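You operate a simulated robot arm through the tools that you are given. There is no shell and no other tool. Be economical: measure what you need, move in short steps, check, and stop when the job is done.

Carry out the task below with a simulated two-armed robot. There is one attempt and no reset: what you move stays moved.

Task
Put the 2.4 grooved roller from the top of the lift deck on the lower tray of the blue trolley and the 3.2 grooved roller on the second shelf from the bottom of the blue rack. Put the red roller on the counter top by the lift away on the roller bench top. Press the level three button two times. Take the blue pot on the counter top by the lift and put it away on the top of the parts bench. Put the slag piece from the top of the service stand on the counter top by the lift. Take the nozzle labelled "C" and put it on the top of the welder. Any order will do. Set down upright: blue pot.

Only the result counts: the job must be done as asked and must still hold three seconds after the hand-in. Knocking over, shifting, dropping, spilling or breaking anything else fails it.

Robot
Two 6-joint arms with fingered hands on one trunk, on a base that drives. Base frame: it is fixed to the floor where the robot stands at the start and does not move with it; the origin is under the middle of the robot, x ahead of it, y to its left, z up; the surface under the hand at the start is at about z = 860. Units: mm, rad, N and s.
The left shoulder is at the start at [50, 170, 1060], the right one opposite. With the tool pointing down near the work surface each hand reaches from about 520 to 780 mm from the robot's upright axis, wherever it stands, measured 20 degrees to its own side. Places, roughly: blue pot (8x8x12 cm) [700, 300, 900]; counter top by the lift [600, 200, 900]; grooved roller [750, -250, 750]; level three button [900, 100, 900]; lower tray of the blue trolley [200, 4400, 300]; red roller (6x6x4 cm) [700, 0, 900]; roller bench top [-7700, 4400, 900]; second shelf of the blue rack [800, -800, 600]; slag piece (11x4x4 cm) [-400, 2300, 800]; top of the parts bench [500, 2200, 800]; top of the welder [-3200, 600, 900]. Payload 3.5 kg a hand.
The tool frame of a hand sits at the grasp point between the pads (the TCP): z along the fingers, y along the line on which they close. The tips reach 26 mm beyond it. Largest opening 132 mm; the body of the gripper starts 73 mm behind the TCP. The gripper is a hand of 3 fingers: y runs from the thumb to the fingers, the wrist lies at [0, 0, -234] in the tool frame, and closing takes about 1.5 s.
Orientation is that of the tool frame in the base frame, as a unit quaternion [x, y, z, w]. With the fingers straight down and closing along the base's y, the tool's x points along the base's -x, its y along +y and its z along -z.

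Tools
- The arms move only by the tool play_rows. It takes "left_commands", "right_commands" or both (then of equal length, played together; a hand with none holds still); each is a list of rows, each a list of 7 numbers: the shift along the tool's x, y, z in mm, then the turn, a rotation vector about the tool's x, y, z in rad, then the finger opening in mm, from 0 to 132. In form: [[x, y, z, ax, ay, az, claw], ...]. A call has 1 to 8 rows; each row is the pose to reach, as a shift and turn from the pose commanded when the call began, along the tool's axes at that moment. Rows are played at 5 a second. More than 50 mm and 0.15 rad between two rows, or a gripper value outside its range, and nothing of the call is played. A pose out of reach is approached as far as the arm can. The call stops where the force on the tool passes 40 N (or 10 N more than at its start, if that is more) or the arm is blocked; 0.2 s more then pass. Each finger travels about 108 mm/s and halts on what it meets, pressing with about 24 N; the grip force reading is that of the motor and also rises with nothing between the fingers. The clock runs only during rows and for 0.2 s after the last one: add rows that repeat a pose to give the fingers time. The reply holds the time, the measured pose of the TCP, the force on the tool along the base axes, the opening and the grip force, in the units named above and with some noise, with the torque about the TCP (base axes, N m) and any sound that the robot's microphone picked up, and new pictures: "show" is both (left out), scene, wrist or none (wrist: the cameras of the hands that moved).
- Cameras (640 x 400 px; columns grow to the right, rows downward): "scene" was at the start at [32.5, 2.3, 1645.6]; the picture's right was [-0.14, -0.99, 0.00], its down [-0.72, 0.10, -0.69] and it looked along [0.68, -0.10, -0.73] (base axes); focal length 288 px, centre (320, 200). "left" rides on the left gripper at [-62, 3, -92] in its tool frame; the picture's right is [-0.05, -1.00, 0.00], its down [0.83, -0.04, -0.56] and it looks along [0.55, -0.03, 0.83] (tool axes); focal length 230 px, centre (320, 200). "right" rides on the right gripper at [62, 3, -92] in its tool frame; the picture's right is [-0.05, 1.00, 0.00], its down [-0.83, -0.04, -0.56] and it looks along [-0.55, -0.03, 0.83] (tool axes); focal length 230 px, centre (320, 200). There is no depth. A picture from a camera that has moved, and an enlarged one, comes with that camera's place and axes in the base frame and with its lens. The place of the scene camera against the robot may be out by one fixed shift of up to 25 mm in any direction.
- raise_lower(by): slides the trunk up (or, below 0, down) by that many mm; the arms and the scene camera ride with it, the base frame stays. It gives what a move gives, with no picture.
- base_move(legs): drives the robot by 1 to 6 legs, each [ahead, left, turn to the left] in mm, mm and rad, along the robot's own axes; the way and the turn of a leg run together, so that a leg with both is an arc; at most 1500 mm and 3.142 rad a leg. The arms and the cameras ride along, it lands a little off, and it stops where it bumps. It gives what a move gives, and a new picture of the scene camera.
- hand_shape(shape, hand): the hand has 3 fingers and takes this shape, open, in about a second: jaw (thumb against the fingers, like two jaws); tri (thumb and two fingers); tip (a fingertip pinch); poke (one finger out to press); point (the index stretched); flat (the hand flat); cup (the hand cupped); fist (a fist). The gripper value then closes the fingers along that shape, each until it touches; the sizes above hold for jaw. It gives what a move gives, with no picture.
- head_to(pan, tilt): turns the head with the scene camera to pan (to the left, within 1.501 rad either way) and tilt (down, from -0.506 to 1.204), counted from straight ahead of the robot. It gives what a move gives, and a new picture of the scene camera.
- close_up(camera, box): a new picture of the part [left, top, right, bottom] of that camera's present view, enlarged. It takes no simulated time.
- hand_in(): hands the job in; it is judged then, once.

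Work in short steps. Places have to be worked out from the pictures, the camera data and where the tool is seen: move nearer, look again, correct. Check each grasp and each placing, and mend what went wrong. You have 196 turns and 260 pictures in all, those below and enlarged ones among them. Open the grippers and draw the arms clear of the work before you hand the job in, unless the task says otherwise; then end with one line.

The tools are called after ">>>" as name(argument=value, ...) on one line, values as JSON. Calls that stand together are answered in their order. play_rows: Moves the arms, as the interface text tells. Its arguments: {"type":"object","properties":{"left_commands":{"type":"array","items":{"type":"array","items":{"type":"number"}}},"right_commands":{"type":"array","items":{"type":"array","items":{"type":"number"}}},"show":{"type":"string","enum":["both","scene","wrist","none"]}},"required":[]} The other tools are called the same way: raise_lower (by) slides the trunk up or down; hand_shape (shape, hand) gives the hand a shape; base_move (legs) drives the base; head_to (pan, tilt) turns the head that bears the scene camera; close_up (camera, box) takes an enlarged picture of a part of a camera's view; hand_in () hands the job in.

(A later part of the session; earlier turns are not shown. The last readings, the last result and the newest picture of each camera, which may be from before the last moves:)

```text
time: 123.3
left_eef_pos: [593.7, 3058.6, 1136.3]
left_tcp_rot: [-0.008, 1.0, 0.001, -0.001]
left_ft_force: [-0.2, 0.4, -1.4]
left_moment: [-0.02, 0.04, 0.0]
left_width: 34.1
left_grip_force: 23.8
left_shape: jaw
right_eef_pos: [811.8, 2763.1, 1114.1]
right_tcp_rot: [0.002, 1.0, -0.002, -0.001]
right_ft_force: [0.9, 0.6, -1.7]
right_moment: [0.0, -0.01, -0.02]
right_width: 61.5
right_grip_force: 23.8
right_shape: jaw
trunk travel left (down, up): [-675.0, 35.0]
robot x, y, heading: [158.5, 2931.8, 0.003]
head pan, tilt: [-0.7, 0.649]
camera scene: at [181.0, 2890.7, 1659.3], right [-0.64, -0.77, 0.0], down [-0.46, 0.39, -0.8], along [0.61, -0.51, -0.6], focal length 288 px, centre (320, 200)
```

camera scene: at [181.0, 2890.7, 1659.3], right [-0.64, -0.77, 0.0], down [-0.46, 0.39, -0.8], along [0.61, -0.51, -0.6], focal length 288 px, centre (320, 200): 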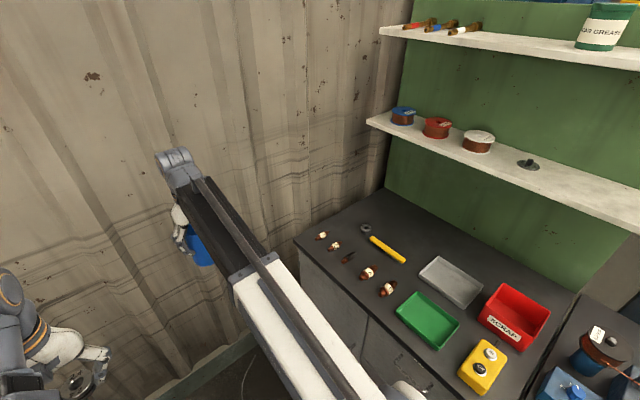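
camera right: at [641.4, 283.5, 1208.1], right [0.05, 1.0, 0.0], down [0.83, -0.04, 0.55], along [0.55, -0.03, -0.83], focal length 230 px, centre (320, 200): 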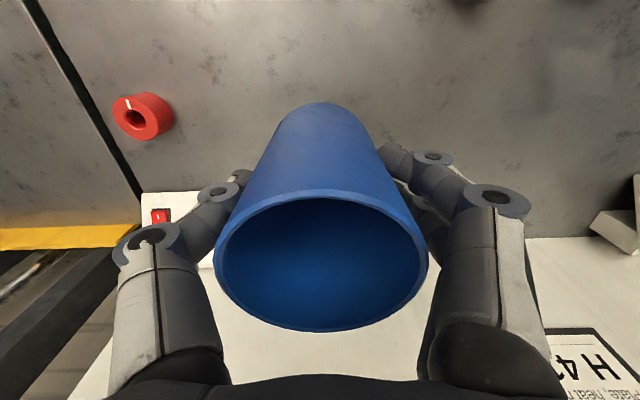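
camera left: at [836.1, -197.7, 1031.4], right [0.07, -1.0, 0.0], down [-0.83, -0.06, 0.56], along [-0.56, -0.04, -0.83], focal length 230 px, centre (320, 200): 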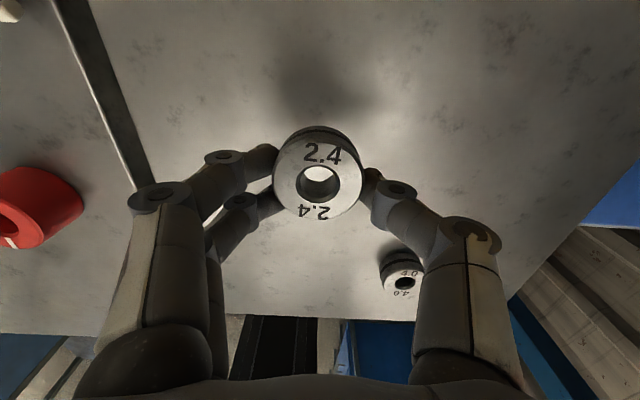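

The nozzles lie on the parts bench. I enlarge to read labels and find free space for the pot.

>>> close_up(camera="scene", box=[290, 200, 560, 400])

>>> base_move(legs=[[0, 0, -1.57]])

>>> head_to(pan=0.1, tilt=0.85)

```text
2.00 times, centred on (425, 300) of scene
camera zoom: at [181.0, 2890.7, 1659.3], right [-0.64, -0.77, 0.0], down [-0.46, 0.39, -0.8], along [0.61, -0.51, -0.6], focal length 576 px, centre (110, 0)
```

zoom: 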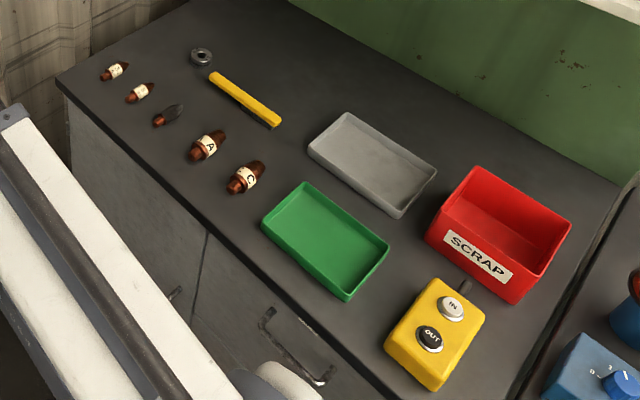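

```text
time: 127.5
left_eef_pos: [286.5, 2501.2, 1135.9]
left_tcp_rot: [0.701, 0.713, 0.002, 0.0]
left_ft_force: [-0.4, 0.0, -1.6]
left_moment: [0.03, -0.01, -0.01]
left_width: 33.9
left_grip_force: 23.9
left_shape: jaw
right_eef_pos: [-8.9, 2281.5, 1115.8]
right_tcp_rot: [0.708, 0.706, 0.0, -0.002]
right_ft_force: [0.1, -0.4, -0.8]
right_moment: [-0.01, 0.0, 0.0]
right_width: 61.6
right_grip_force: 24.3
right_shape: jaw
trunk travel left (down, up): [-675.0, 35.0]
robot x, y, heading: [166.8, 2932.9, -1.568]
head pan, tilt: [-0.7, 0.649]
camera scene: at [98.3, 2919.9, 1659.3], right [-0.77, 0.64, 0.0], down [0.39, 0.46, -0.8], along [-0.51, -0.61, -0.6], focal length 288 px, centre (320, 200)
```

scene: 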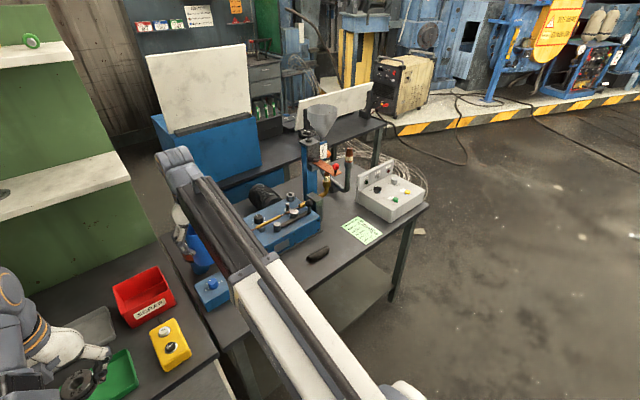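

```text
time: 128.6
left_eef_pos: [287.0, 2501.6, 1135.1]
left_tcp_rot: [0.702, 0.712, 0.001, -0.001]
left_ft_force: [0.2, -0.4, -2.5]
left_moment: [0.03, 0.0, -0.03]
left_width: 34.2
left_grip_force: 23.9
left_shape: jaw
right_eef_pos: [-8.5, 2281.8, 1114.4]
right_tcp_rot: [0.709, 0.706, -0.001, -0.002]
right_ft_force: [-0.1, 0.3, -0.9]
right_moment: [0.0, 0.0, -0.01]
right_width: 61.4
right_grip_force: 24.1
right_shape: jaw
trunk travel left (down, up): [-675.0, 35.0]
robot x, y, heading: [163.6, 2934.4, -1.574]
head pan, tilt: [0.099, 0.85]
camera scene: at [162.0, 2908.5, 1642.7], right [-1.0, -0.1, 0.0], down [-0.07, 0.75, -0.66], along [0.07, -0.66, -0.75], focal length 288 px, centre (320, 200)
```

scene: 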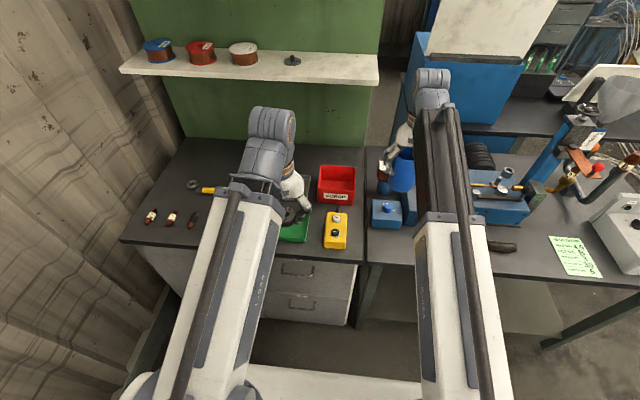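

Nozzle C ≈[503,2313], with clear spots for the pot nearby. I shift left along the bench and look again.

>>> base_move(legs=[[0, 330, 0]])

>>> play_rows(left_commands=[[0, 40, 0, 0, 0, 0, 28], [0, 80, 0, 0, 0, 0, 28], [0, 110, 0, 0, 0, 0, 28]], right_commands=[[0, 0, 0, 0, 0, 0, 55], [0, 0, 0, 0, 0, 0, 55], [0, 0, 0, 0, 0, 0, 55]], show="both")

```text
time: 130.8
left_eef_pos: [617.2, 2500.0, 1134.9]
left_tcp_rot: [0.704, 0.711, 0.001, 0.0]
left_ft_force: [0.4, 0.2, -2.0]
left_moment: [0.05, 0.02, -0.02]
left_width: 33.9
left_grip_force: 23.7
left_shape: jaw
right_eef_pos: [321.7, 2282.1, 1114.3]
right_tcp_rot: [0.71, 0.704, -0.001, -0.003]
right_ft_force: [0.7, -0.4, -1.2]
right_moment: [-0.01, 0.0, -0.01]
right_width: 61.5
right_grip_force: 24.0
right_shape: jaw
trunk travel left (down, up): [-675.0, 35.0]
robot x, y, heading: [494.5, 2933.9, -1.574]
head pan, tilt: [0.099, 0.85]
camera scene: at [494.0, 2907.8, 1642.7], right [-1.0, -0.09, 0.0], down [-0.07, 0.75, -0.66], along [0.06, -0.66, -0.75], focal length 288 px, centre (320, 200)
```

scene: 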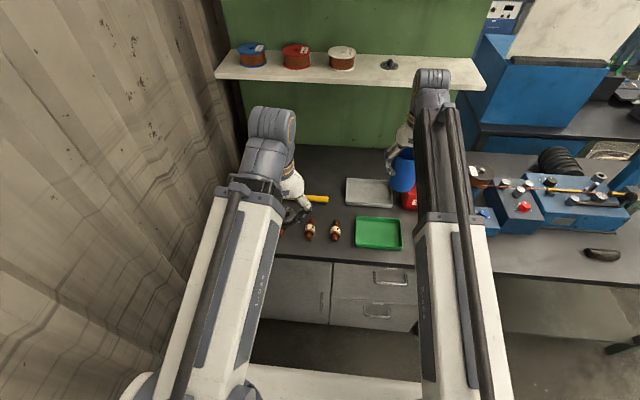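

```text
time: 131.6
left_eef_pos: [726.4, 2501.1, 1135.9]
left_tcp_rot: [0.703, 0.711, 0.001, 0.001]
left_ft_force: [0.8, 0.7, -2.4]
left_moment: [0.01, 0.01, -0.01]
left_width: 34.1
left_grip_force: 24.1
left_shape: jaw
right_eef_pos: [319.3, 2282.6, 1114.9]
right_tcp_rot: [0.71, 0.704, -0.001, -0.003]
right_ft_force: [0.4, -0.3, -1.3]
right_moment: [0.02, 0.03, -0.03]
right_width: 60.8
right_grip_force: 24.4
right_shape: jaw
trunk travel left (down, up): [-675.0, 35.0]
robot x, y, heading: [490.7, 2930.2, -1.569]
head pan, tilt: [0.099, 0.85]
camera scene: at [493.3, 2907.7, 1642.7], right [-1.0, -0.09, 0.0], down [-0.07, 0.75, -0.66], along [0.06, -0.66, -0.75], focal length 288 px, centre (320, 200)
camera right: at [323.5, 2344.5, 1207.5], right [1.0, -0.06, 0.0], down [-0.05, -0.83, 0.55], along [-0.04, -0.55, -0.83], focal length 230 px, centre (320, 200)
camera left: at [729.7, 2438.4, 1228.5], right [-1.0, -0.06, 0.0], down [-0.05, 0.83, 0.56], along [-0.03, 0.56, -0.83], focal length 230 px, centre (320, 200)
```

scene: 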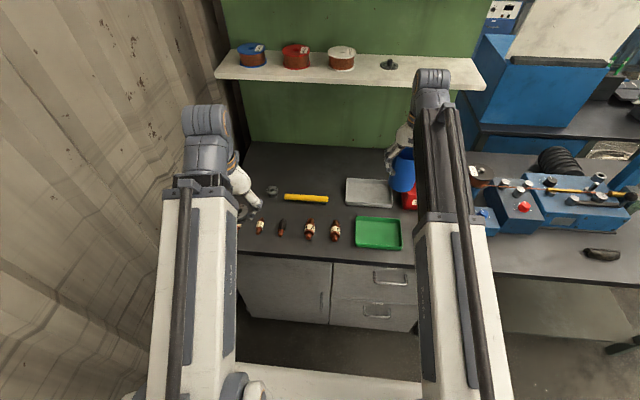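
right: 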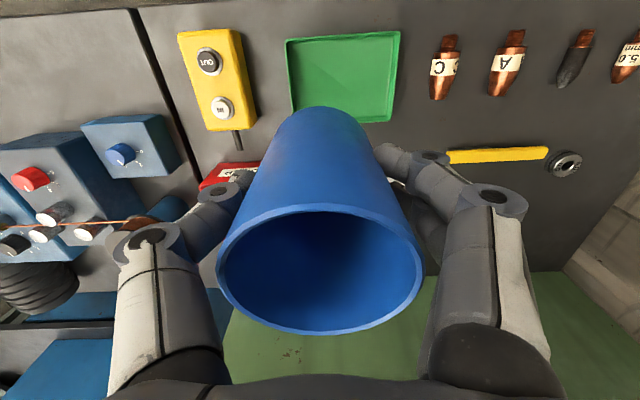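
left: 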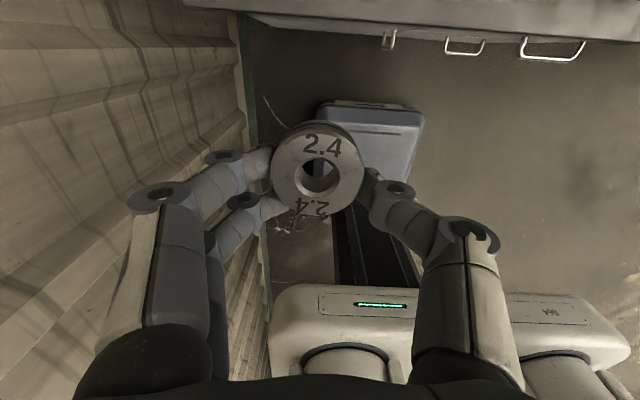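

Placing the pot is easiest where nozzle C lies now, once a hand is free. So I first deliver the 2.4 roller to the trolley: back off, turn right round to face +y and look.

>>> base_move(legs=[[-250, -350, 0], [0, 0, -1.57], [0, 0, -1.57]])

>>> head_to(pan=0.0, tilt=0.65)

```text
time: 141.9
left_eef_pos: [-88.8, 3616.4, 1136.9]
left_tcp_rot: [0.71, -0.704, 0.0, 0.001]
left_ft_force: [0.4, 0.2, -1.7]
left_moment: [0.02, 0.03, 0.03]
left_width: 33.4
left_grip_force: 24.0
left_shape: jaw
right_eef_pos: [319.2, 3832.9, 1115.7]
right_tcp_rot: [-0.702, 0.712, -0.002, 0.0]
right_ft_force: [-0.2, -0.5, -0.7]
right_moment: [-0.02, -0.01, -0.03]
right_width: 60.7
right_grip_force: 24.1
right_shape: jaw
trunk travel left (down, up): [-675.0, 35.0]
robot x, y, heading: [142.0, 3183.4, 1.559]
head pan, tilt: [0.099, 0.85]
camera scene: at [129.6, 3235.7, 1642.7], right [1.0, 0.09, 0.0], down [0.07, -0.75, -0.66], along [-0.06, 0.66, -0.75], focal length 288 px, centre (320, 200)
```

scene: 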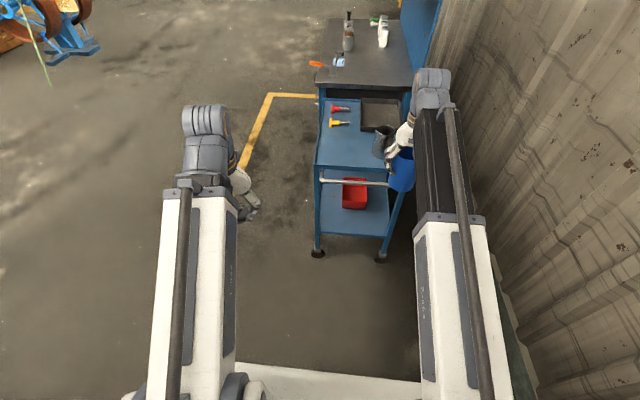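

```text
time: 142.6
left_eef_pos: [-89.4, 3615.7, 1136.2]
left_tcp_rot: [0.71, -0.704, 0.001, 0.002]
left_ft_force: [-0.4, 0.2, -1.6]
left_moment: [-0.02, -0.02, -0.05]
left_width: 33.5
left_grip_force: 23.9
left_shape: jaw
right_eef_pos: [320.4, 3832.4, 1114.8]
right_tcp_rot: [-0.702, 0.712, -0.002, 0.001]
right_ft_force: [-0.6, -0.2, -0.3]
right_moment: [0.01, -0.01, 0.02]
right_width: 60.7
right_grip_force: 23.3
right_shape: jaw
trunk travel left (down, up): [-675.0, 35.0]
robot x, y, heading: [141.3, 3184.2, 1.563]
head pan, tilt: [0.0, 0.649]
camera scene: at [137.3, 3244.6, 1659.2], right [1.0, -0.01, 0.0], down [0.0, -0.61, -0.8], along [0.01, 0.8, -0.61], focal length 288 px, centre (320, 200)
```

scene: 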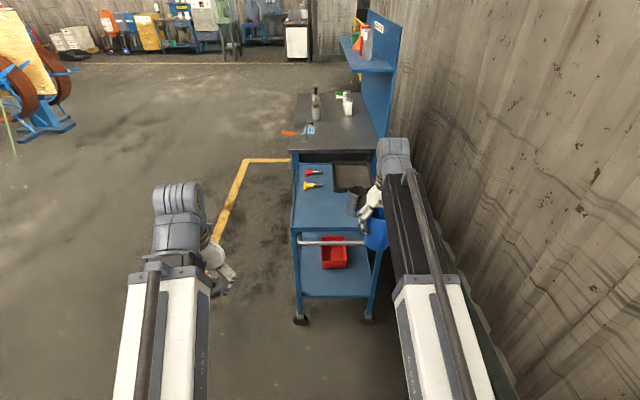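

The trolley's end with the handle faces me; lower tray front edge y≈4163, x 56–421, with a free strip before the red bin. I pull the right hand back, then line up and lower the trunk.

>>> play_rows(right_commands=[[40, -15, 0, 0, 0, 0, 55], [80, -30, 0, 0, 0, 0, 55], [120, -45, 0, 0, 0, 0, 55], [160, -60, 0, 0, 0, 0, 55], [190, -75, 0, 0, 0, 0, 55]], show="none")

>>> base_move(legs=[[330, -160, 0]])

>>> raise_lower(by=-550)

>>> head_to(pan=0.1, tilt=0.5)

```text
time: 143.8
left_eef_pos: [-89.4, 3616.4, 1136.7]
left_tcp_rot: [0.711, -0.703, 0.0, 0.001]
left_ft_force: [-0.7, -0.2, -2.2]
left_moment: [-0.04, -0.02, 0.03]
left_width: 33.8
left_grip_force: 24.1
left_shape: jaw
right_eef_pos: [391.7, 3641.0, 1116.2]
right_tcp_rot: [-0.703, 0.711, -0.002, 0.001]
right_ft_force: [0.5, 0.3, -1.5]
right_moment: [-0.05, 0.02, -0.01]
right_width: 60.8
right_grip_force: 23.6
right_shape: jaw
trunk travel left (down, up): [-675.0, 35.0]
robot x, y, heading: [145.4, 3184.2, 1.567]
head pan, tilt: [0.0, 0.649]
```

```text
time: 146.1
left_eef_pos: [74.6, 3944.9, 1136.7]
left_tcp_rot: [0.711, -0.703, 0.0, 0.002]
left_ft_force: [-0.1, -0.4, -2.8]
left_moment: [-0.04, -0.03, -0.03]
left_width: 33.7
left_grip_force: 24.5
left_shape: jaw
right_eef_pos: [556.1, 3972.5, 1114.6]
right_tcp_rot: [-0.703, 0.711, -0.002, 0.001]
right_ft_force: [0.0, -0.2, -1.5]
right_moment: [-0.03, 0.0, -0.04]
right_width: 60.5
right_grip_force: 23.9
right_shape: jaw
trunk travel left (down, up): [-675.0, 35.0]
robot x, y, heading: [308.1, 3512.5, 1.57]
head pan, tilt: [0.0, 0.649]
camera scene: at [301.8, 3575.4, 1659.3], right [1.0, -0.01, 0.0], down [0.0, -0.61, -0.8], along [0.0, 0.8, -0.61], focal length 288 px, centre (320, 200)
```

scene: 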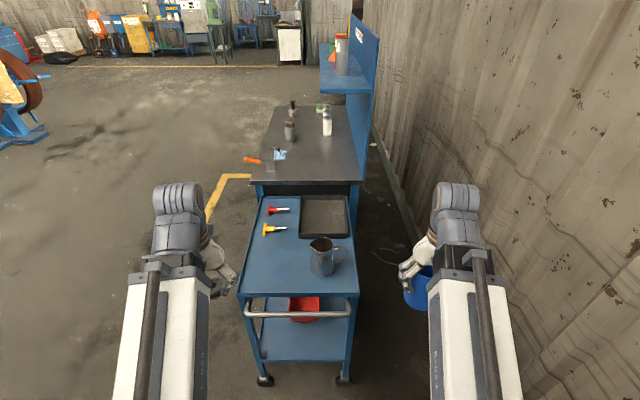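

```text
refused: -550 is not a number from -400 to 400
```

```text
time: 146.8
left_eef_pos: [74.2, 3946.3, 1136.8]
left_tcp_rot: [0.711, -0.703, 0.001, 0.0]
left_ft_force: [0.3, -0.7, -1.6]
left_moment: [0.0, 0.02, -0.02]
left_width: 33.5
left_grip_force: 23.8
left_shape: jaw
right_eef_pos: [555.6, 3972.4, 1115.7]
right_tcp_rot: [-0.704, 0.711, -0.002, 0.0]
right_ft_force: [0.3, -0.2, -1.0]
right_moment: [0.01, 0.02, -0.03]
right_width: 61.0
right_grip_force: 23.3
right_shape: jaw
trunk travel left (down, up): [-675.0, 35.0]
robot x, y, heading: [308.9, 3512.2, 1.562]
head pan, tilt: [0.099, 0.499]
camera scene: at [292.4, 3578.4, 1672.6], right [1.0, 0.09, 0.0], down [0.04, -0.48, -0.88], along [-0.08, 0.87, -0.48], focal length 288 px, centre (320, 200)
```

scene: 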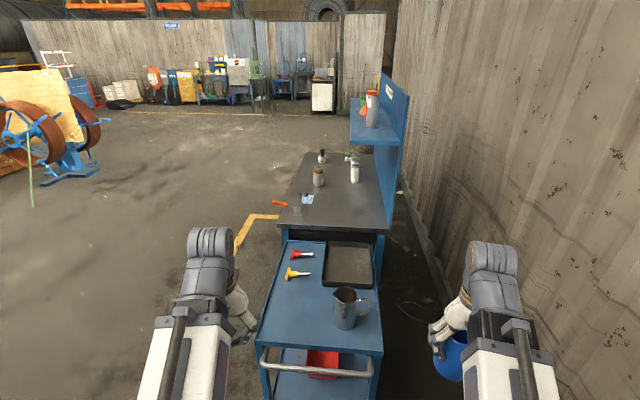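

Clear to lower; the trunk moves at most 400 per call, so two calls.

>>> raise_lower(by=-300)

>>> raise_lower(by=-250)

>>> head_to(pan=0.2, tilt=0.5)

```text
time: 149.8
left_eef_pos: [73.5, 3944.5, 835.7]
left_tcp_rot: [0.711, -0.704, 0.0, 0.001]
left_ft_force: [0.5, 0.5, -1.4]
left_moment: [-0.02, -0.02, 0.0]
left_width: 33.8
left_grip_force: 23.7
left_shape: jaw
right_eef_pos: [554.7, 3973.5, 816.4]
right_tcp_rot: [-0.703, 0.711, -0.002, 0.001]
right_ft_force: [-0.9, 0.8, -0.9]
right_moment: [-0.02, 0.02, 0.02]
right_width: 60.6
right_grip_force: 24.2
right_shape: jaw
trunk travel left (down, up): [-375.0, 335.0]
robot x, y, heading: [308.8, 3517.3, 1.561]
head pan, tilt: [0.099, 0.499]
```

```text
time: 152.4
left_eef_pos: [72.5, 3945.1, 585.0]
left_tcp_rot: [0.711, -0.703, 0.0, 0.001]
left_ft_force: [-0.6, 0.7, -1.9]
left_moment: [-0.01, 0.01, 0.0]
left_width: 33.5
left_grip_force: 24.1
left_shape: jaw
right_eef_pos: [555.2, 3973.2, 564.8]
right_tcp_rot: [-0.704, 0.711, -0.003, 0.0]
right_ft_force: [0.8, 0.4, -0.3]
right_moment: [0.07, 0.0, -0.04]
right_width: 60.4
right_grip_force: 23.9
right_shape: jaw
trunk travel left (down, up): [-125.0, 585.0]
robot x, y, heading: [306.4, 3513.8, 1.567]
head pan, tilt: [0.099, 0.499]
```

```text
time: 153.1
left_eef_pos: [73.3, 3944.8, 586.0]
left_tcp_rot: [0.711, -0.703, 0.001, 0.001]
left_ft_force: [0.3, -0.2, -2.0]
left_moment: [-0.05, 0.02, 0.02]
left_width: 33.8
left_grip_force: 23.6
left_shape: jaw
right_eef_pos: [555.2, 3971.3, 565.3]
right_tcp_rot: [-0.703, 0.711, -0.001, 0.0]
right_ft_force: [0.1, -0.5, -0.8]
right_moment: [0.0, 0.04, -0.01]
right_width: 60.9
right_grip_force: 23.9
right_shape: jaw
trunk travel left (down, up): [-125.0, 585.0]
robot x, y, heading: [308.6, 3515.1, 1.562]
head pan, tilt: [0.201, 0.499]
camera scene: at [283.3, 3576.9, 1122.7], right [0.98, 0.19, 0.0], down [0.09, -0.47, -0.88], along [-0.17, 0.86, -0.48], focal length 288 px, centre (320, 200)
```

scene: 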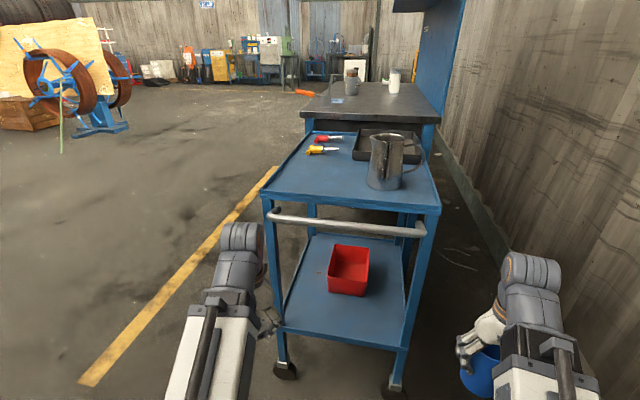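

Lower tray rim z≈330, free strip in front of and left of the red bin; target [160,4240]. First down and right in front of the trolley.

>>> play_rows(left_commands=[[0, -18, 38, 0, 0, 0, 28], [0, -36, 76, 0, 0, 0, 28], [0, -54, 114, 0, 0, 0, 28], [0, -72, 152, 0, 0, 0, 28], [0, -87, 190, 0, 0, 0, 28], [-45, -87, 194, 0, 0, 0, 28], [-90, -87, 194, 0, 0, 0, 28], [-135, -87, 194, 0, 0, 0, 28]], show="both")

```text
time: 154.9
left_eef_pos: [158.7, 4080.9, 392.0]
left_tcp_rot: [0.711, -0.703, 0.0, 0.001]
left_ft_force: [0.9, 0.3, -1.7]
left_moment: [0.0, 0.0, 0.0]
left_width: 33.5
left_grip_force: 24.0
left_shape: jaw
left hand out of reach, approached as far as the arm can: row 1, 2, 3, 4, 5
right_eef_pos: [555.9, 3971.5, 565.5]
right_tcp_rot: [-0.703, 0.711, -0.002, 0.001]
right_ft_force: [-0.6, -1.2, -1.0]
right_moment: [0.0, -0.02, 0.0]
right_width: 60.8
right_grip_force: 23.9
right_shape: jaw
trunk travel left (down, up): [-125.0, 585.0]
robot x, y, heading: [309.0, 3513.8, 1.566]
head pan, tilt: [0.201, 0.499]
camera scene: at [283.3, 3576.8, 1122.7], right [0.98, 0.19, 0.0], down [0.09, -0.47, -0.88], along [-0.17, 0.86, -0.48], focal length 288 px, centre (320, 200)
camera left: at [154.2, 4142.5, 483.7], right [1.0, 0.06, 0.0], down [0.05, -0.83, 0.56], along [0.03, -0.56, -0.83], focal length 230 px, centre (320, 200)
```

scene: 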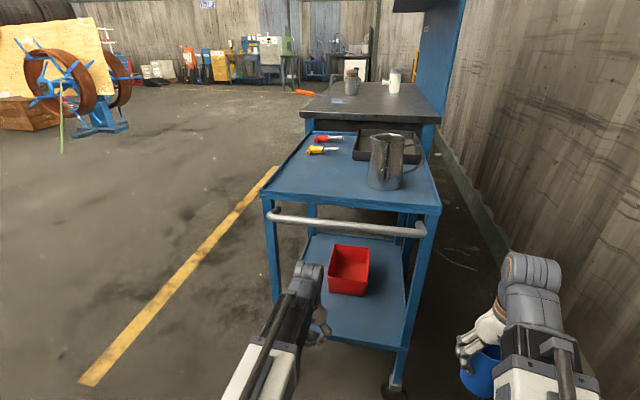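
left: 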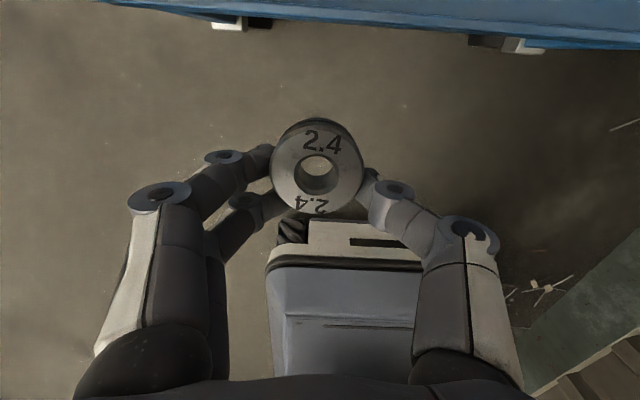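

On track. Forward 155 mm over the tray rim, then lower until contact.

>>> play_rows(left_commands=[[-40, 0, -12, 0, 0, 0, 28], [-80, 0, -12, 0, 0, 0, 28], [-120, 0, -12, 0, 0, 0, 28], [-155, 0, -12, 0, 0, 0, 28]], show="both")

```text
time: 155.9
left_eef_pos: [156.8, 4236.6, 402.8]
left_tcp_rot: [0.711, -0.703, 0.0, 0.002]
left_ft_force: [-0.6, 0.3, -2.5]
left_moment: [-0.02, -0.04, 0.01]
left_width: 33.7
left_grip_force: 24.0
left_shape: jaw
right_eef_pos: [554.7, 3971.8, 566.3]
right_tcp_rot: [-0.703, 0.711, -0.001, 0.0]
right_ft_force: [0.0, -0.2, -0.6]
right_moment: [0.0, 0.01, -0.01]
right_width: 60.6
right_grip_force: 24.2
right_shape: jaw
trunk travel left (down, up): [-125.0, 585.0]
robot x, y, heading: [308.7, 3514.0, 1.566]
head pan, tilt: [0.201, 0.499]
camera scene: at [283.3, 3576.9, 1122.7], right [0.98, 0.19, 0.0], down [0.09, -0.47, -0.88], along [-0.17, 0.86, -0.48], focal length 288 px, centre (320, 200)
camera left: at [153.2, 4297.5, 495.9], right [1.0, 0.06, 0.0], down [0.05, -0.83, 0.56], along [0.03, -0.56, -0.83], focal length 230 px, centre (320, 200)
```

scene: 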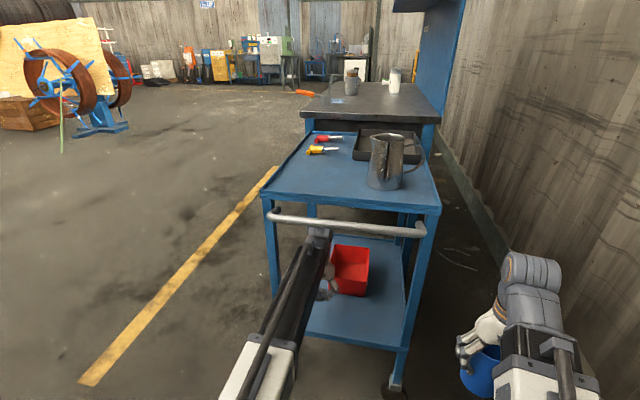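
left: 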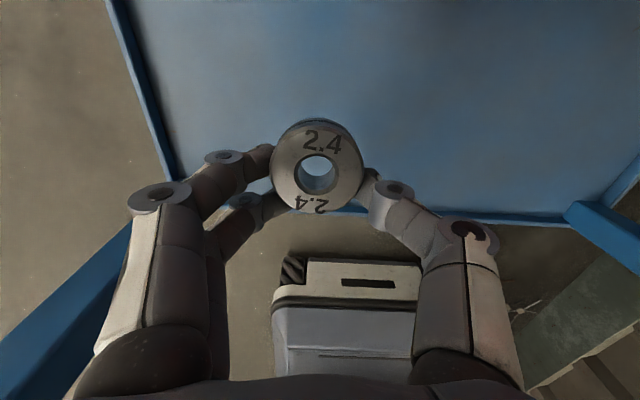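

Above the tray. Lower slowly to contact.

>>> play_rows(left_commands=[[0, 0, 25, 0, 0, 0, 28], [0, 0, 42, 0, 0, 0, 28], [0, 0, 50, 0, 0, 0, 28], [0, 0, 57, 0, 0, 0, 28], [0, 0, 64, 0, 0, 0, 28], [0, 0, 71, 0, 0, 0, 28], [0, 0, 78, 0, 0, 0, 28], [0, 0, 85, 0, 0, 0, 28]], show="none")

```text
time: 157.8
left_eef_pos: [158.4, 4235.1, 326.7]
left_tcp_rot: [0.711, -0.704, -0.002, -0.001]
left_ft_force: [-0.2, -7.0, 21.6]
left_moment: [-0.08, -0.06, 0.01]
left_width: 36.1
left_grip_force: 24.3
left_shape: jaw
right_eef_pos: [553.9, 3970.9, 566.3]
right_tcp_rot: [-0.703, 0.711, -0.002, 0.001]
right_ft_force: [-0.2, 0.3, 0.3]
right_moment: [-0.04, 0.0, 0.0]
right_width: 60.9
right_grip_force: 24.0
right_shape: jaw
trunk travel left (down, up): [-125.0, 585.0]
robot x, y, heading: [307.4, 3509.8, 1.565]
head pan, tilt: [0.201, 0.499]
stopped in row 8 (left hand): the force on the tool passed its limit at 42 N (the readings are from after the stop); the commanded pose is now the measured one
```

Contact with the tray (z≈300). Release and rise, then look.

>>> play_rows(left_commands=[[0, 0, -2, 0, 0, 0, 45], [0, 0, -2, 0, 0, 0, 65], [0, 0, -2, 0, 0, 0, 70], [0, 0, -25, 0, 0, 0, 70], [0, 0, -70, 0, 0, 0, 70], [40, 0, -75, 0, 0, 0, 70], [80, 0, -75, 0, 0, 0, 70], [125, 0, -75, 0, 0, 0, 70]], show="both")

```text
time: 159.6
left_eef_pos: [159.6, 4111.0, 397.7]
left_tcp_rot: [0.71, -0.704, -0.002, 0.0]
left_ft_force: [-1.0, 0.0, -1.0]
left_moment: [0.0, -0.02, -0.01]
left_width: 69.2
left_grip_force: 0.0
left_shape: jaw
right_eef_pos: [555.2, 3972.4, 566.3]
right_tcp_rot: [-0.703, 0.711, -0.002, 0.001]
right_ft_force: [0.4, -0.2, -0.7]
right_moment: [-0.02, -0.02, 0.01]
right_width: 60.6
right_grip_force: 23.5
right_shape: jaw
trunk travel left (down, up): [-125.0, 585.0]
robot x, y, heading: [307.0, 3515.0, 1.559]
head pan, tilt: [0.201, 0.499]
camera scene: at [283.3, 3576.8, 1122.7], right [0.98, 0.19, 0.0], down [0.09, -0.47, -0.88], along [-0.17, 0.86, -0.48], focal length 288 px, centre (320, 200)
camera left: at [155.0, 4171.7, 490.1], right [1.0, 0.06, 0.0], down [0.05, -0.83, 0.55], along [0.03, -0.55, -0.83], focal length 230 px, centre (320, 200)
```

scene: 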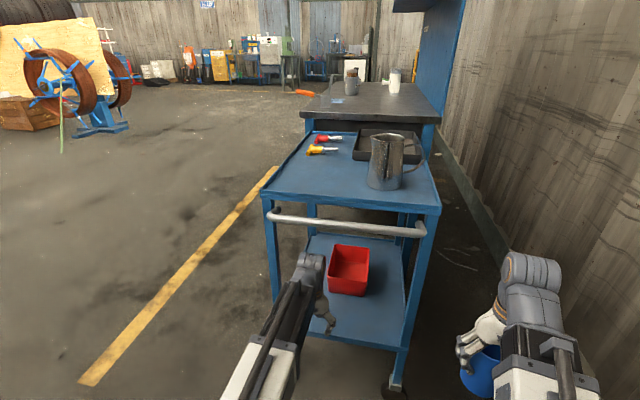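
left: 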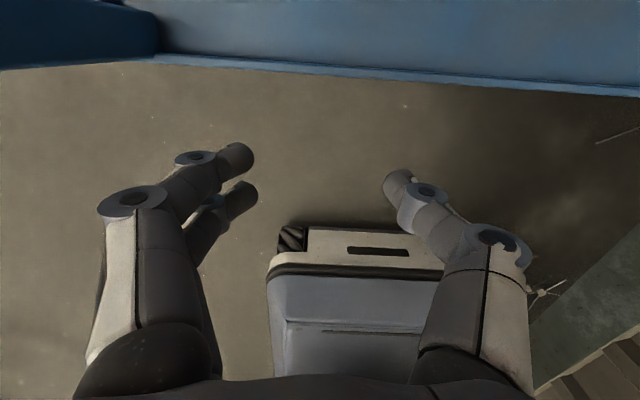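

I draw the left hand clear from under the handle, then drive back and check the tray.

>>> play_rows(left_commands=[[45, 0, 0, 0, 0, 0, 70], [90, 10, 0, 0, 0, 0, 70], [130, 20, -20, 0, 0, 0, 70], [165, 40, -50, 0, 0, 0, 70]], show="none")

>>> base_move(legs=[[-330, 0, 0]])

>>> close_up(camera="scene", box=[230, 170, 420, 320])

>>> raise_lower(by=300)

>>> raise_lower(by=250)

```text
refused: row 4 steps farther than a row can; nothing moved
```

```text
time: 161.8
left_eef_pos: [158.1, 3779.0, 397.2]
left_tcp_rot: [0.71, -0.704, -0.001, 0.0]
left_ft_force: [0.0, -0.4, 0.5]
left_moment: [-0.01, -0.01, 0.0]
left_width: 69.7
left_grip_force: 0.0
left_shape: jaw
right_eef_pos: [553.9, 3638.9, 565.8]
right_tcp_rot: [-0.702, 0.712, -0.002, 0.001]
right_ft_force: [0.3, 0.0, -1.3]
right_moment: [0.02, -0.04, 0.01]
right_width: 60.7
right_grip_force: 24.3
right_shape: jaw
trunk travel left (down, up): [-125.0, 585.0]
robot x, y, heading: [304.8, 3180.4, 1.561]
head pan, tilt: [0.201, 0.499]
camera scene: at [281.0, 3244.4, 1122.7], right [0.98, 0.19, 0.0], down [0.09, -0.47, -0.88], along [-0.17, 0.86, -0.48], focal length 288 px, centre (320, 200)
```

scene: 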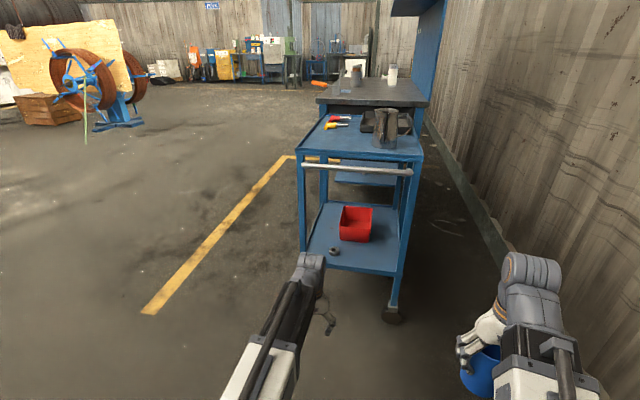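

```text
2.67 times, centred on (325, 245) of scene
camera zoom: at [281.0, 3244.4, 1122.7], right [0.98, 0.19, 0.0], down [0.09, -0.47, -0.88], along [-0.17, 0.86, -0.48], focal length 768 px, centre (307, 80)
```

zoom: 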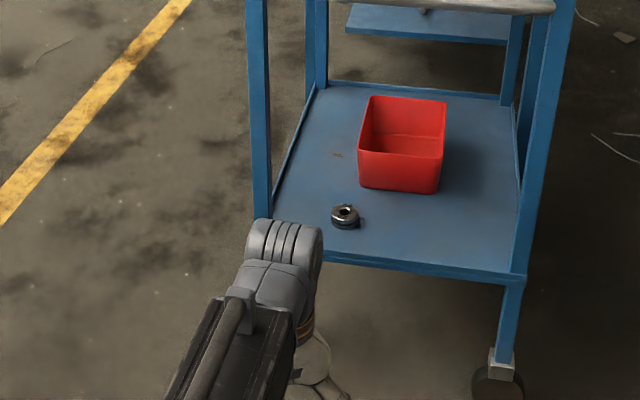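

```text
time: 164.8
left_eef_pos: [159.2, 3778.6, 696.2]
left_tcp_rot: [0.709, -0.705, -0.001, 0.001]
left_ft_force: [-0.1, 0.5, 0.5]
left_moment: [-0.01, 0.0, 0.02]
left_width: 69.4
left_grip_force: 0.0
left_shape: jaw
right_eef_pos: [554.1, 3638.4, 865.6]
right_tcp_rot: [-0.702, 0.712, -0.002, 0.001]
right_ft_force: [-0.1, 0.1, -1.1]
right_moment: [0.01, 0.07, 0.0]
right_width: 60.8
right_grip_force: 24.4
right_shape: jaw
trunk travel left (down, up): [-425.0, 285.0]
robot x, y, heading: [305.9, 3180.3, 1.559]
head pan, tilt: [0.201, 0.499]
```

```text
time: 167.3
left_eef_pos: [158.2, 3780.0, 948.0]
left_tcp_rot: [0.709, -0.705, -0.001, 0.001]
left_ft_force: [-0.1, -0.5, 0.3]
left_moment: [-0.01, -0.02, 0.0]
left_width: 69.5
left_grip_force: 0.0
left_shape: jaw
right_eef_pos: [554.6, 3639.2, 1116.3]
right_tcp_rot: [-0.702, 0.712, -0.002, 0.001]
right_ft_force: [0.7, 1.1, -1.2]
right_moment: [-0.01, -0.02, -0.02]
right_width: 60.9
right_grip_force: 24.6
right_shape: jaw
trunk travel left (down, up): [-675.0, 35.0]
robot x, y, heading: [308.7, 3182.4, 1.564]
head pan, tilt: [0.201, 0.499]
```

The 2.4 roller sits on the lower tray. I raise the left hand and turn back to the parts bench.

>>> play_rows(left_commands=[[10, 0, -45, 0, 0, 0, 90], [20, 0, -90, 0, 0, 0, 90], [30, 0, -135, 0, 0, 0, 90], [40, 0, -175, 0, 0, 0, 90]], show="none")

>>> base_move(legs=[[0, 0, 1.57], [0, 0, 1.57], [230, 20, 0]])

>>> head_to(pan=0.1, tilt=0.85)

```text
time: 168.3
left_eef_pos: [158.4, 3737.6, 1122.0]
left_tcp_rot: [0.709, -0.705, -0.001, 0.001]
left_ft_force: [-0.1, 0.5, -0.7]
left_moment: [0.04, 0.03, 0.0]
left_width: 89.5
left_grip_force: 0.1
left_shape: jaw
right_eef_pos: [553.3, 3639.7, 1116.6]
right_tcp_rot: [-0.702, 0.712, -0.002, 0.001]
right_ft_force: [-0.7, -0.1, -1.1]
right_moment: [-0.02, 0.0, -0.03]
right_width: 60.8
right_grip_force: 23.8
right_shape: jaw
trunk travel left (down, up): [-675.0, 35.0]
robot x, y, heading: [304.8, 3180.7, 1.556]
head pan, tilt: [0.201, 0.499]
```

```text
time: 177.7
left_eef_pos: [466.0, 2391.1, 1121.3]
left_tcp_rot: [0.706, 0.708, 0.0, -0.001]
left_ft_force: [0.1, 0.5, 0.4]
left_moment: [0.07, -0.02, -0.02]
left_width: 89.6
left_grip_force: 0.1
left_shape: jaw
right_eef_pos: [71.5, 2493.7, 1115.4]
right_tcp_rot: [0.714, 0.701, 0.0, -0.002]
right_ft_force: [0.8, -0.6, -1.3]
right_moment: [0.06, -0.03, 0.02]
right_width: 60.2
right_grip_force: 23.9
right_shape: jaw
trunk travel left (down, up): [-675.0, 35.0]
robot x, y, heading: [322.0, 2950.1, -1.59]
head pan, tilt: [0.201, 0.499]
camera scene: at [332.9, 2913.7, 1672.6], right [-0.98, -0.19, 0.0], down [-0.09, 0.47, -0.88], along [0.16, -0.86, -0.48], focal length 288 px, centre (320, 200)
```

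scene: 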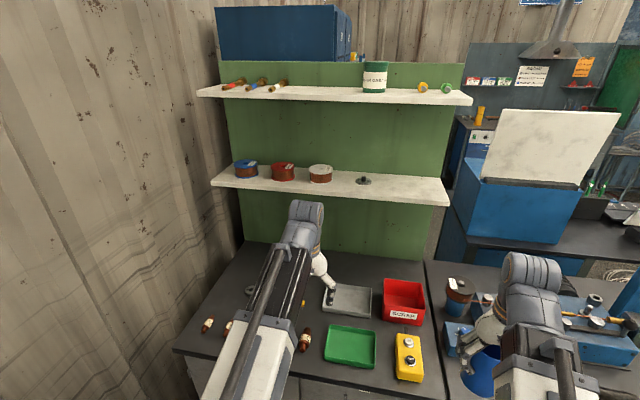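

```text
time: 178.5
left_eef_pos: [465.9, 2391.2, 1121.0]
left_tcp_rot: [0.706, 0.708, 0.001, 0.001]
left_ft_force: [0.5, -0.4, -0.3]
left_moment: [0.01, -0.02, 0.01]
left_width: 89.5
left_grip_force: 0.0
left_shape: jaw
right_eef_pos: [70.4, 2493.2, 1116.0]
right_tcp_rot: [0.714, 0.701, -0.001, -0.002]
right_ft_force: [-0.7, -0.2, -0.9]
right_moment: [0.01, -0.02, -0.05]
right_width: 60.1
right_grip_force: 24.3
right_shape: jaw
trunk travel left (down, up): [-675.0, 35.0]
robot x, y, heading: [325.5, 2950.3, -1.581]
head pan, tilt: [0.099, 0.85]
camera scene: at [322.6, 2926.5, 1642.8], right [-1.0, -0.09, 0.0], down [-0.06, 0.75, -0.66], along [0.06, -0.66, -0.75], focal length 288 px, centre (320, 200)
```

scene: 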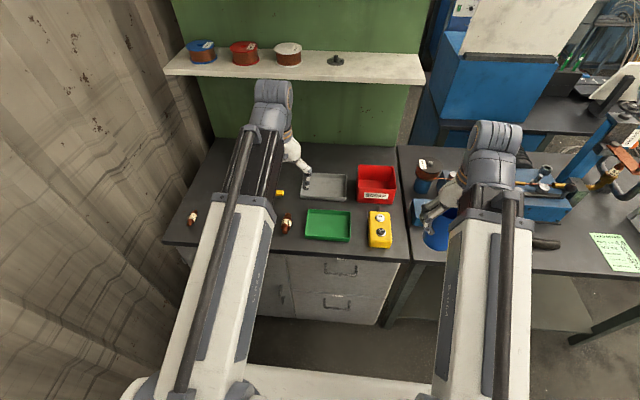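

I bring the left hand over nozzle C (≈[495,2315]).

>>> play_rows(left_commands=[[-25, 10, 30, 0, 0, 0, 80], [-50, 20, 65, 0, 0, 0, 80], [-75, 28, 100, 0, 0, 0, 80], [-75, 28, 140, 0, 0, 0, 80]], show="wrist")

```text
time: 179.5
left_eef_pos: [493.7, 2316.2, 981.6]
left_tcp_rot: [0.707, 0.707, 0.001, 0.001]
left_ft_force: [-0.2, 0.0, 0.5]
left_moment: [-0.04, 0.0, -0.01]
left_width: 80.4
left_grip_force: 0.1
left_shape: jaw
right_eef_pos: [71.8, 2494.1, 1115.6]
right_tcp_rot: [0.714, 0.7, 0.0, -0.001]
right_ft_force: [-0.5, 0.6, -1.3]
right_moment: [0.03, -0.01, 0.01]
right_width: 60.2
right_grip_force: 24.7
right_shape: jaw
trunk travel left (down, up): [-675.0, 35.0]
robot x, y, heading: [321.2, 2947.7, -1.582]
head pan, tilt: [0.099, 0.85]
camera left: at [495.6, 2254.4, 1073.8], right [-1.0, -0.05, 0.0], down [-0.05, 0.83, 0.55], along [-0.03, 0.55, -0.83], focal length 230 px, centre (320, 200)
```

left: 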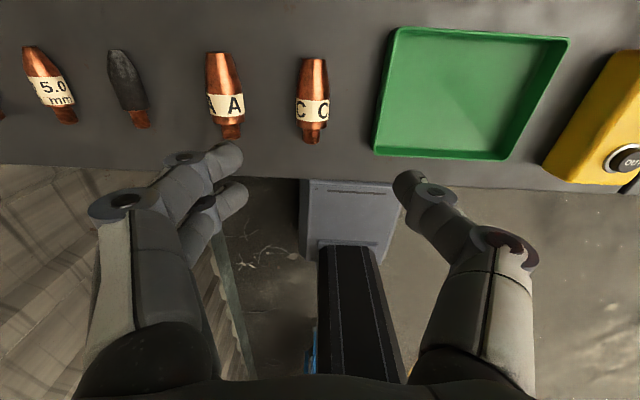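

Nozzle C at ≈[501,2301]. I align, narrow the opening so as not to touch the tray, and descend.

>>> play_rows(left_commands=[[-7, 4, 35, 0, 0, 0, 62], [-13, 8, 70, 0, 0, 0, 62], [-13, 8, 105, 0, 0, 0, 62], [-13, 8, 120, 0, 0, 0, 62]], show="wrist")

```text
time: 180.5
left_eef_pos: [503.9, 2303.1, 861.3]
left_tcp_rot: [0.706, 0.708, 0.0, 0.001]
left_ft_force: [-0.3, 0.0, 0.4]
left_moment: [0.0, 0.02, -0.01]
left_width: 62.8
left_grip_force: 0.0
left_shape: jaw
right_eef_pos: [72.2, 2495.0, 1116.5]
right_tcp_rot: [0.714, 0.7, -0.001, -0.002]
right_ft_force: [0.2, -0.2, -0.8]
right_moment: [0.01, 0.02, 0.01]
right_width: 60.0
right_grip_force: 23.6
right_shape: jaw
trunk travel left (down, up): [-675.0, 35.0]
robot x, y, heading: [323.1, 2950.9, -1.587]
head pan, tilt: [0.099, 0.85]
camera left: at [504.9, 2241.0, 953.8], right [-1.0, -0.05, 0.0], down [-0.05, 0.83, 0.55], along [-0.03, 0.55, -0.83], focal length 230 px, centre (320, 200)
```

left: 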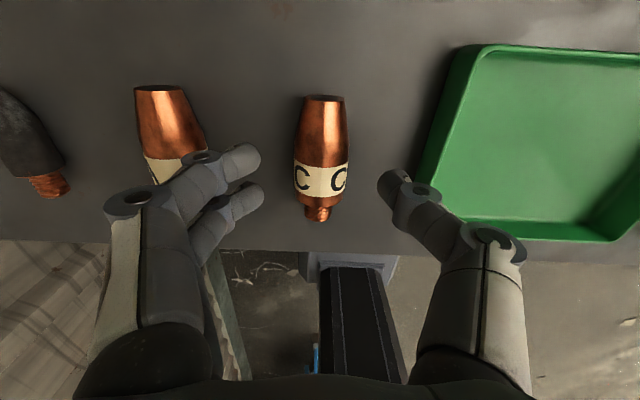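

Bench surface ≈800. I go down to contact height and close on C.

>>> play_rows(left_commands=[[0, -2, 15, 0, 0, 0, 62], [0, -2, 26, 0, 0, 0, 62], [0, -2, 31, 0, 0, 0, 62], [0, -2, 31, 0, 0, 0, 40], [0, -2, 31, 0, 0, 0, 18], [0, -2, 31, 0, 0, 0, 15], [0, -2, 31, 0, 0, 0, 15]], show="wrist")

```text
time: 182.1
left_eef_pos: [501.0, 2303.7, 830.3]
left_tcp_rot: [0.707, 0.707, 0.0, 0.002]
left_ft_force: [-0.2, 0.7, 0.2]
left_moment: [0.02, 0.01, 0.01]
left_width: 27.2
left_grip_force: 23.6
left_shape: jaw
right_eef_pos: [71.7, 2493.8, 1115.9]
right_tcp_rot: [0.713, 0.701, -0.001, -0.002]
right_ft_force: [-0.8, 0.4, -1.8]
right_moment: [0.01, -0.02, -0.03]
right_width: 60.1
right_grip_force: 23.7
right_shape: jaw
trunk travel left (down, up): [-675.0, 35.0]
robot x, y, heading: [320.9, 2953.2, -1.587]
head pan, tilt: [0.099, 0.85]
camera left: at [502.6, 2241.4, 923.5], right [-1.0, -0.05, 0.0], down [-0.05, 0.83, 0.55], along [-0.03, 0.55, -0.83], focal length 230 px, centre (320, 200)
```

left: 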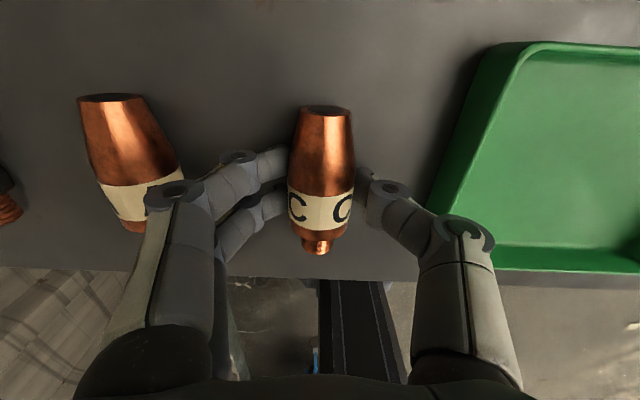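

C is gripped at 27 mm. I lift it and draw the hand back and left to make room for the pot.

>>> play_rows(left_commands=[[0, 0, -20, 0, 0, 0, 15], [0, 0, -65, 0, 0, 0, 15], [0, 0, -110, 0, 0, 0, 15], [5, 5, -155, 0, 0, 0, 15], [15, 20, -200, 0, 0, 0, 15], [35, 40, -240, 0, 0, 0, 15], [65, 60, -270, 0, 0, 0, 15], [95, 80, -295, 0, 0, 0, 15]], show="wrist")

>>> play_rows(left_commands=[[35, 25, 0, 0, 0, 0, 15], [70, 50, 0, 0, 0, 0, 15], [90, 80, 0, 0, 0, 0, 15]], show="scene")

```text
time: 183.9
left_eef_pos: [579.1, 2401.0, 1125.5]
left_tcp_rot: [0.706, 0.708, 0.0, 0.001]
left_ft_force: [-0.4, 1.2, -0.7]
left_moment: [0.02, 0.04, 0.01]
left_width: 26.9
left_grip_force: 24.3
left_shape: jaw
right_eef_pos: [70.5, 2495.1, 1115.8]
right_tcp_rot: [0.714, 0.7, -0.001, -0.003]
right_ft_force: [0.1, 1.0, -0.3]
right_moment: [0.01, 0.0, 0.0]
right_width: 60.1
right_grip_force: 24.0
right_shape: jaw
trunk travel left (down, up): [-675.0, 35.0]
robot x, y, heading: [323.0, 2950.9, -1.583]
head pan, tilt: [0.099, 0.85]
camera left: at [581.5, 2338.8, 1218.1], right [-1.0, -0.05, 0.0], down [-0.05, 0.83, 0.55], along [-0.03, 0.55, -0.83], focal length 230 px, centre (320, 200)
```

left: 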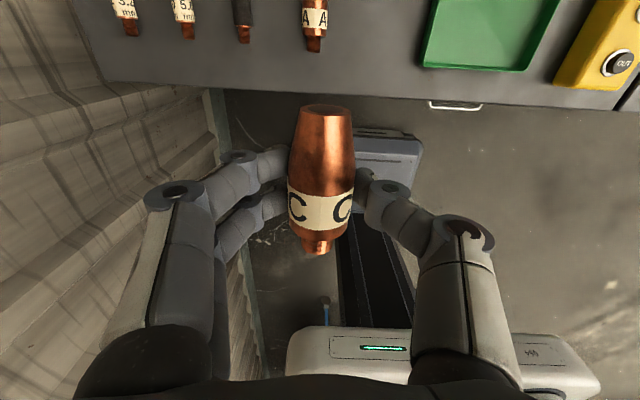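

```text
time: 184.7
left_eef_pos: [660.1, 2490.8, 1125.5]
left_tcp_rot: [0.706, 0.708, 0.0, 0.001]
left_ft_force: [0.9, -0.3, -0.9]
left_moment: [0.03, 0.01, 0.0]
left_width: 26.9
left_grip_force: 24.2
left_shape: jaw
right_eef_pos: [71.6, 2494.1, 1116.0]
right_tcp_rot: [0.714, 0.7, -0.001, -0.003]
right_ft_force: [0.5, 0.0, -1.7]
right_moment: [0.0, -0.01, 0.02]
right_width: 59.9
right_grip_force: 24.0
right_shape: jaw
trunk travel left (down, up): [-675.0, 35.0]
robot x, y, heading: [317.8, 2950.4, -1.584]
head pan, tilt: [0.099, 0.85]
camera scene: at [322.9, 2926.6, 1642.7], right [-1.0, -0.09, 0.0], down [-0.06, 0.75, -0.66], along [0.06, -0.66, -0.75], focal length 288 px, centre (320, 200)
```

scene: 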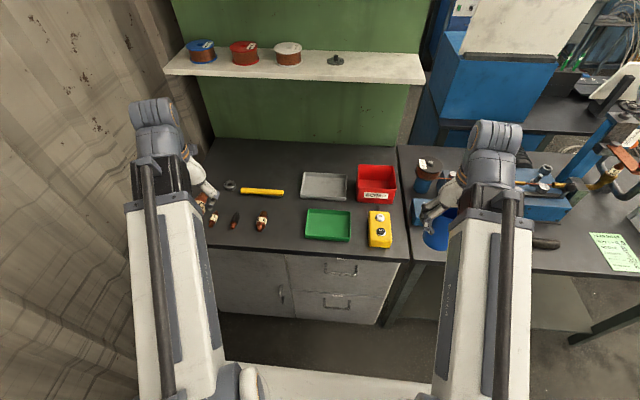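

Spot freed. I shift the base left/forward and bring the pot over [505,2285].

>>> base_move(legs=[[50, 60, 0]])

>>> play_rows(right_commands=[[-10, 45, 0, 0, 0, 0, 50], [-20, 90, 0, 0, 0, 0, 50], [-30, 135, 0, 0, 0, 0, 50], [-40, 180, 0, 0, 0, 0, 50], [-50, 225, 0, 0, 0, 0, 50], [-70, 265, 0, 0, 0, 0, 50], [-100, 295, 0, 0, 0, 0, 50], [-130, 325, 0, 0, 0, 0, 50]], show="none")

```text
time: 185.8
left_eef_pos: [720.2, 2438.6, 1125.4]
left_tcp_rot: [0.706, 0.709, 0.001, 0.001]
left_ft_force: [-0.2, -0.1, -1.1]
left_moment: [0.04, 0.03, 0.01]
left_width: 27.0
left_grip_force: 24.0
left_shape: jaw
right_eef_pos: [130.9, 2441.8, 1115.7]
right_tcp_rot: [0.714, 0.7, -0.001, -0.002]
right_ft_force: [-0.1, 0.1, -1.4]
right_moment: [0.02, 0.0, -0.02]
right_width: 60.2
right_grip_force: 23.8
right_shape: jaw
trunk travel left (down, up): [-675.0, 35.0]
robot x, y, heading: [380.5, 2903.7, -1.58]
head pan, tilt: [0.099, 0.85]
camera scene: at [382.4, 2873.9, 1642.6], right [-1.0, -0.09, 0.0], down [-0.07, 0.75, -0.66], along [0.06, -0.66, -0.75], focal length 288 px, centre (320, 200)
```

scene: 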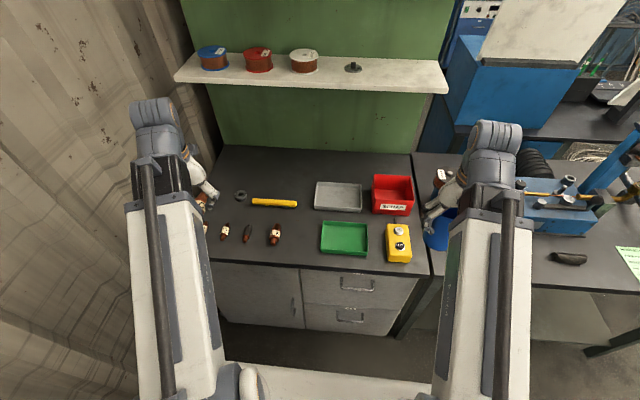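

```text
time: 187.6
left_eef_pos: [718.8, 2438.2, 1125.4]
left_tcp_rot: [0.707, 0.707, 0.001, 0.0]
left_ft_force: [-0.1, 1.4, -0.4]
left_moment: [-0.04, 0.01, -0.01]
left_width: 27.2
left_grip_force: 23.8
left_shape: jaw
right_eef_pos: [453.4, 2305.8, 1115.0]
right_tcp_rot: [0.714, 0.7, -0.001, -0.002]
right_ft_force: [0.2, -0.4, 0.2]
right_moment: [0.04, 0.01, 0.01]
right_width: 60.2
right_grip_force: 23.7
right_shape: jaw
trunk travel left (down, up): [-675.0, 35.0]
robot x, y, heading: [384.9, 2899.3, -1.582]
head pan, tilt: [0.099, 0.85]
```

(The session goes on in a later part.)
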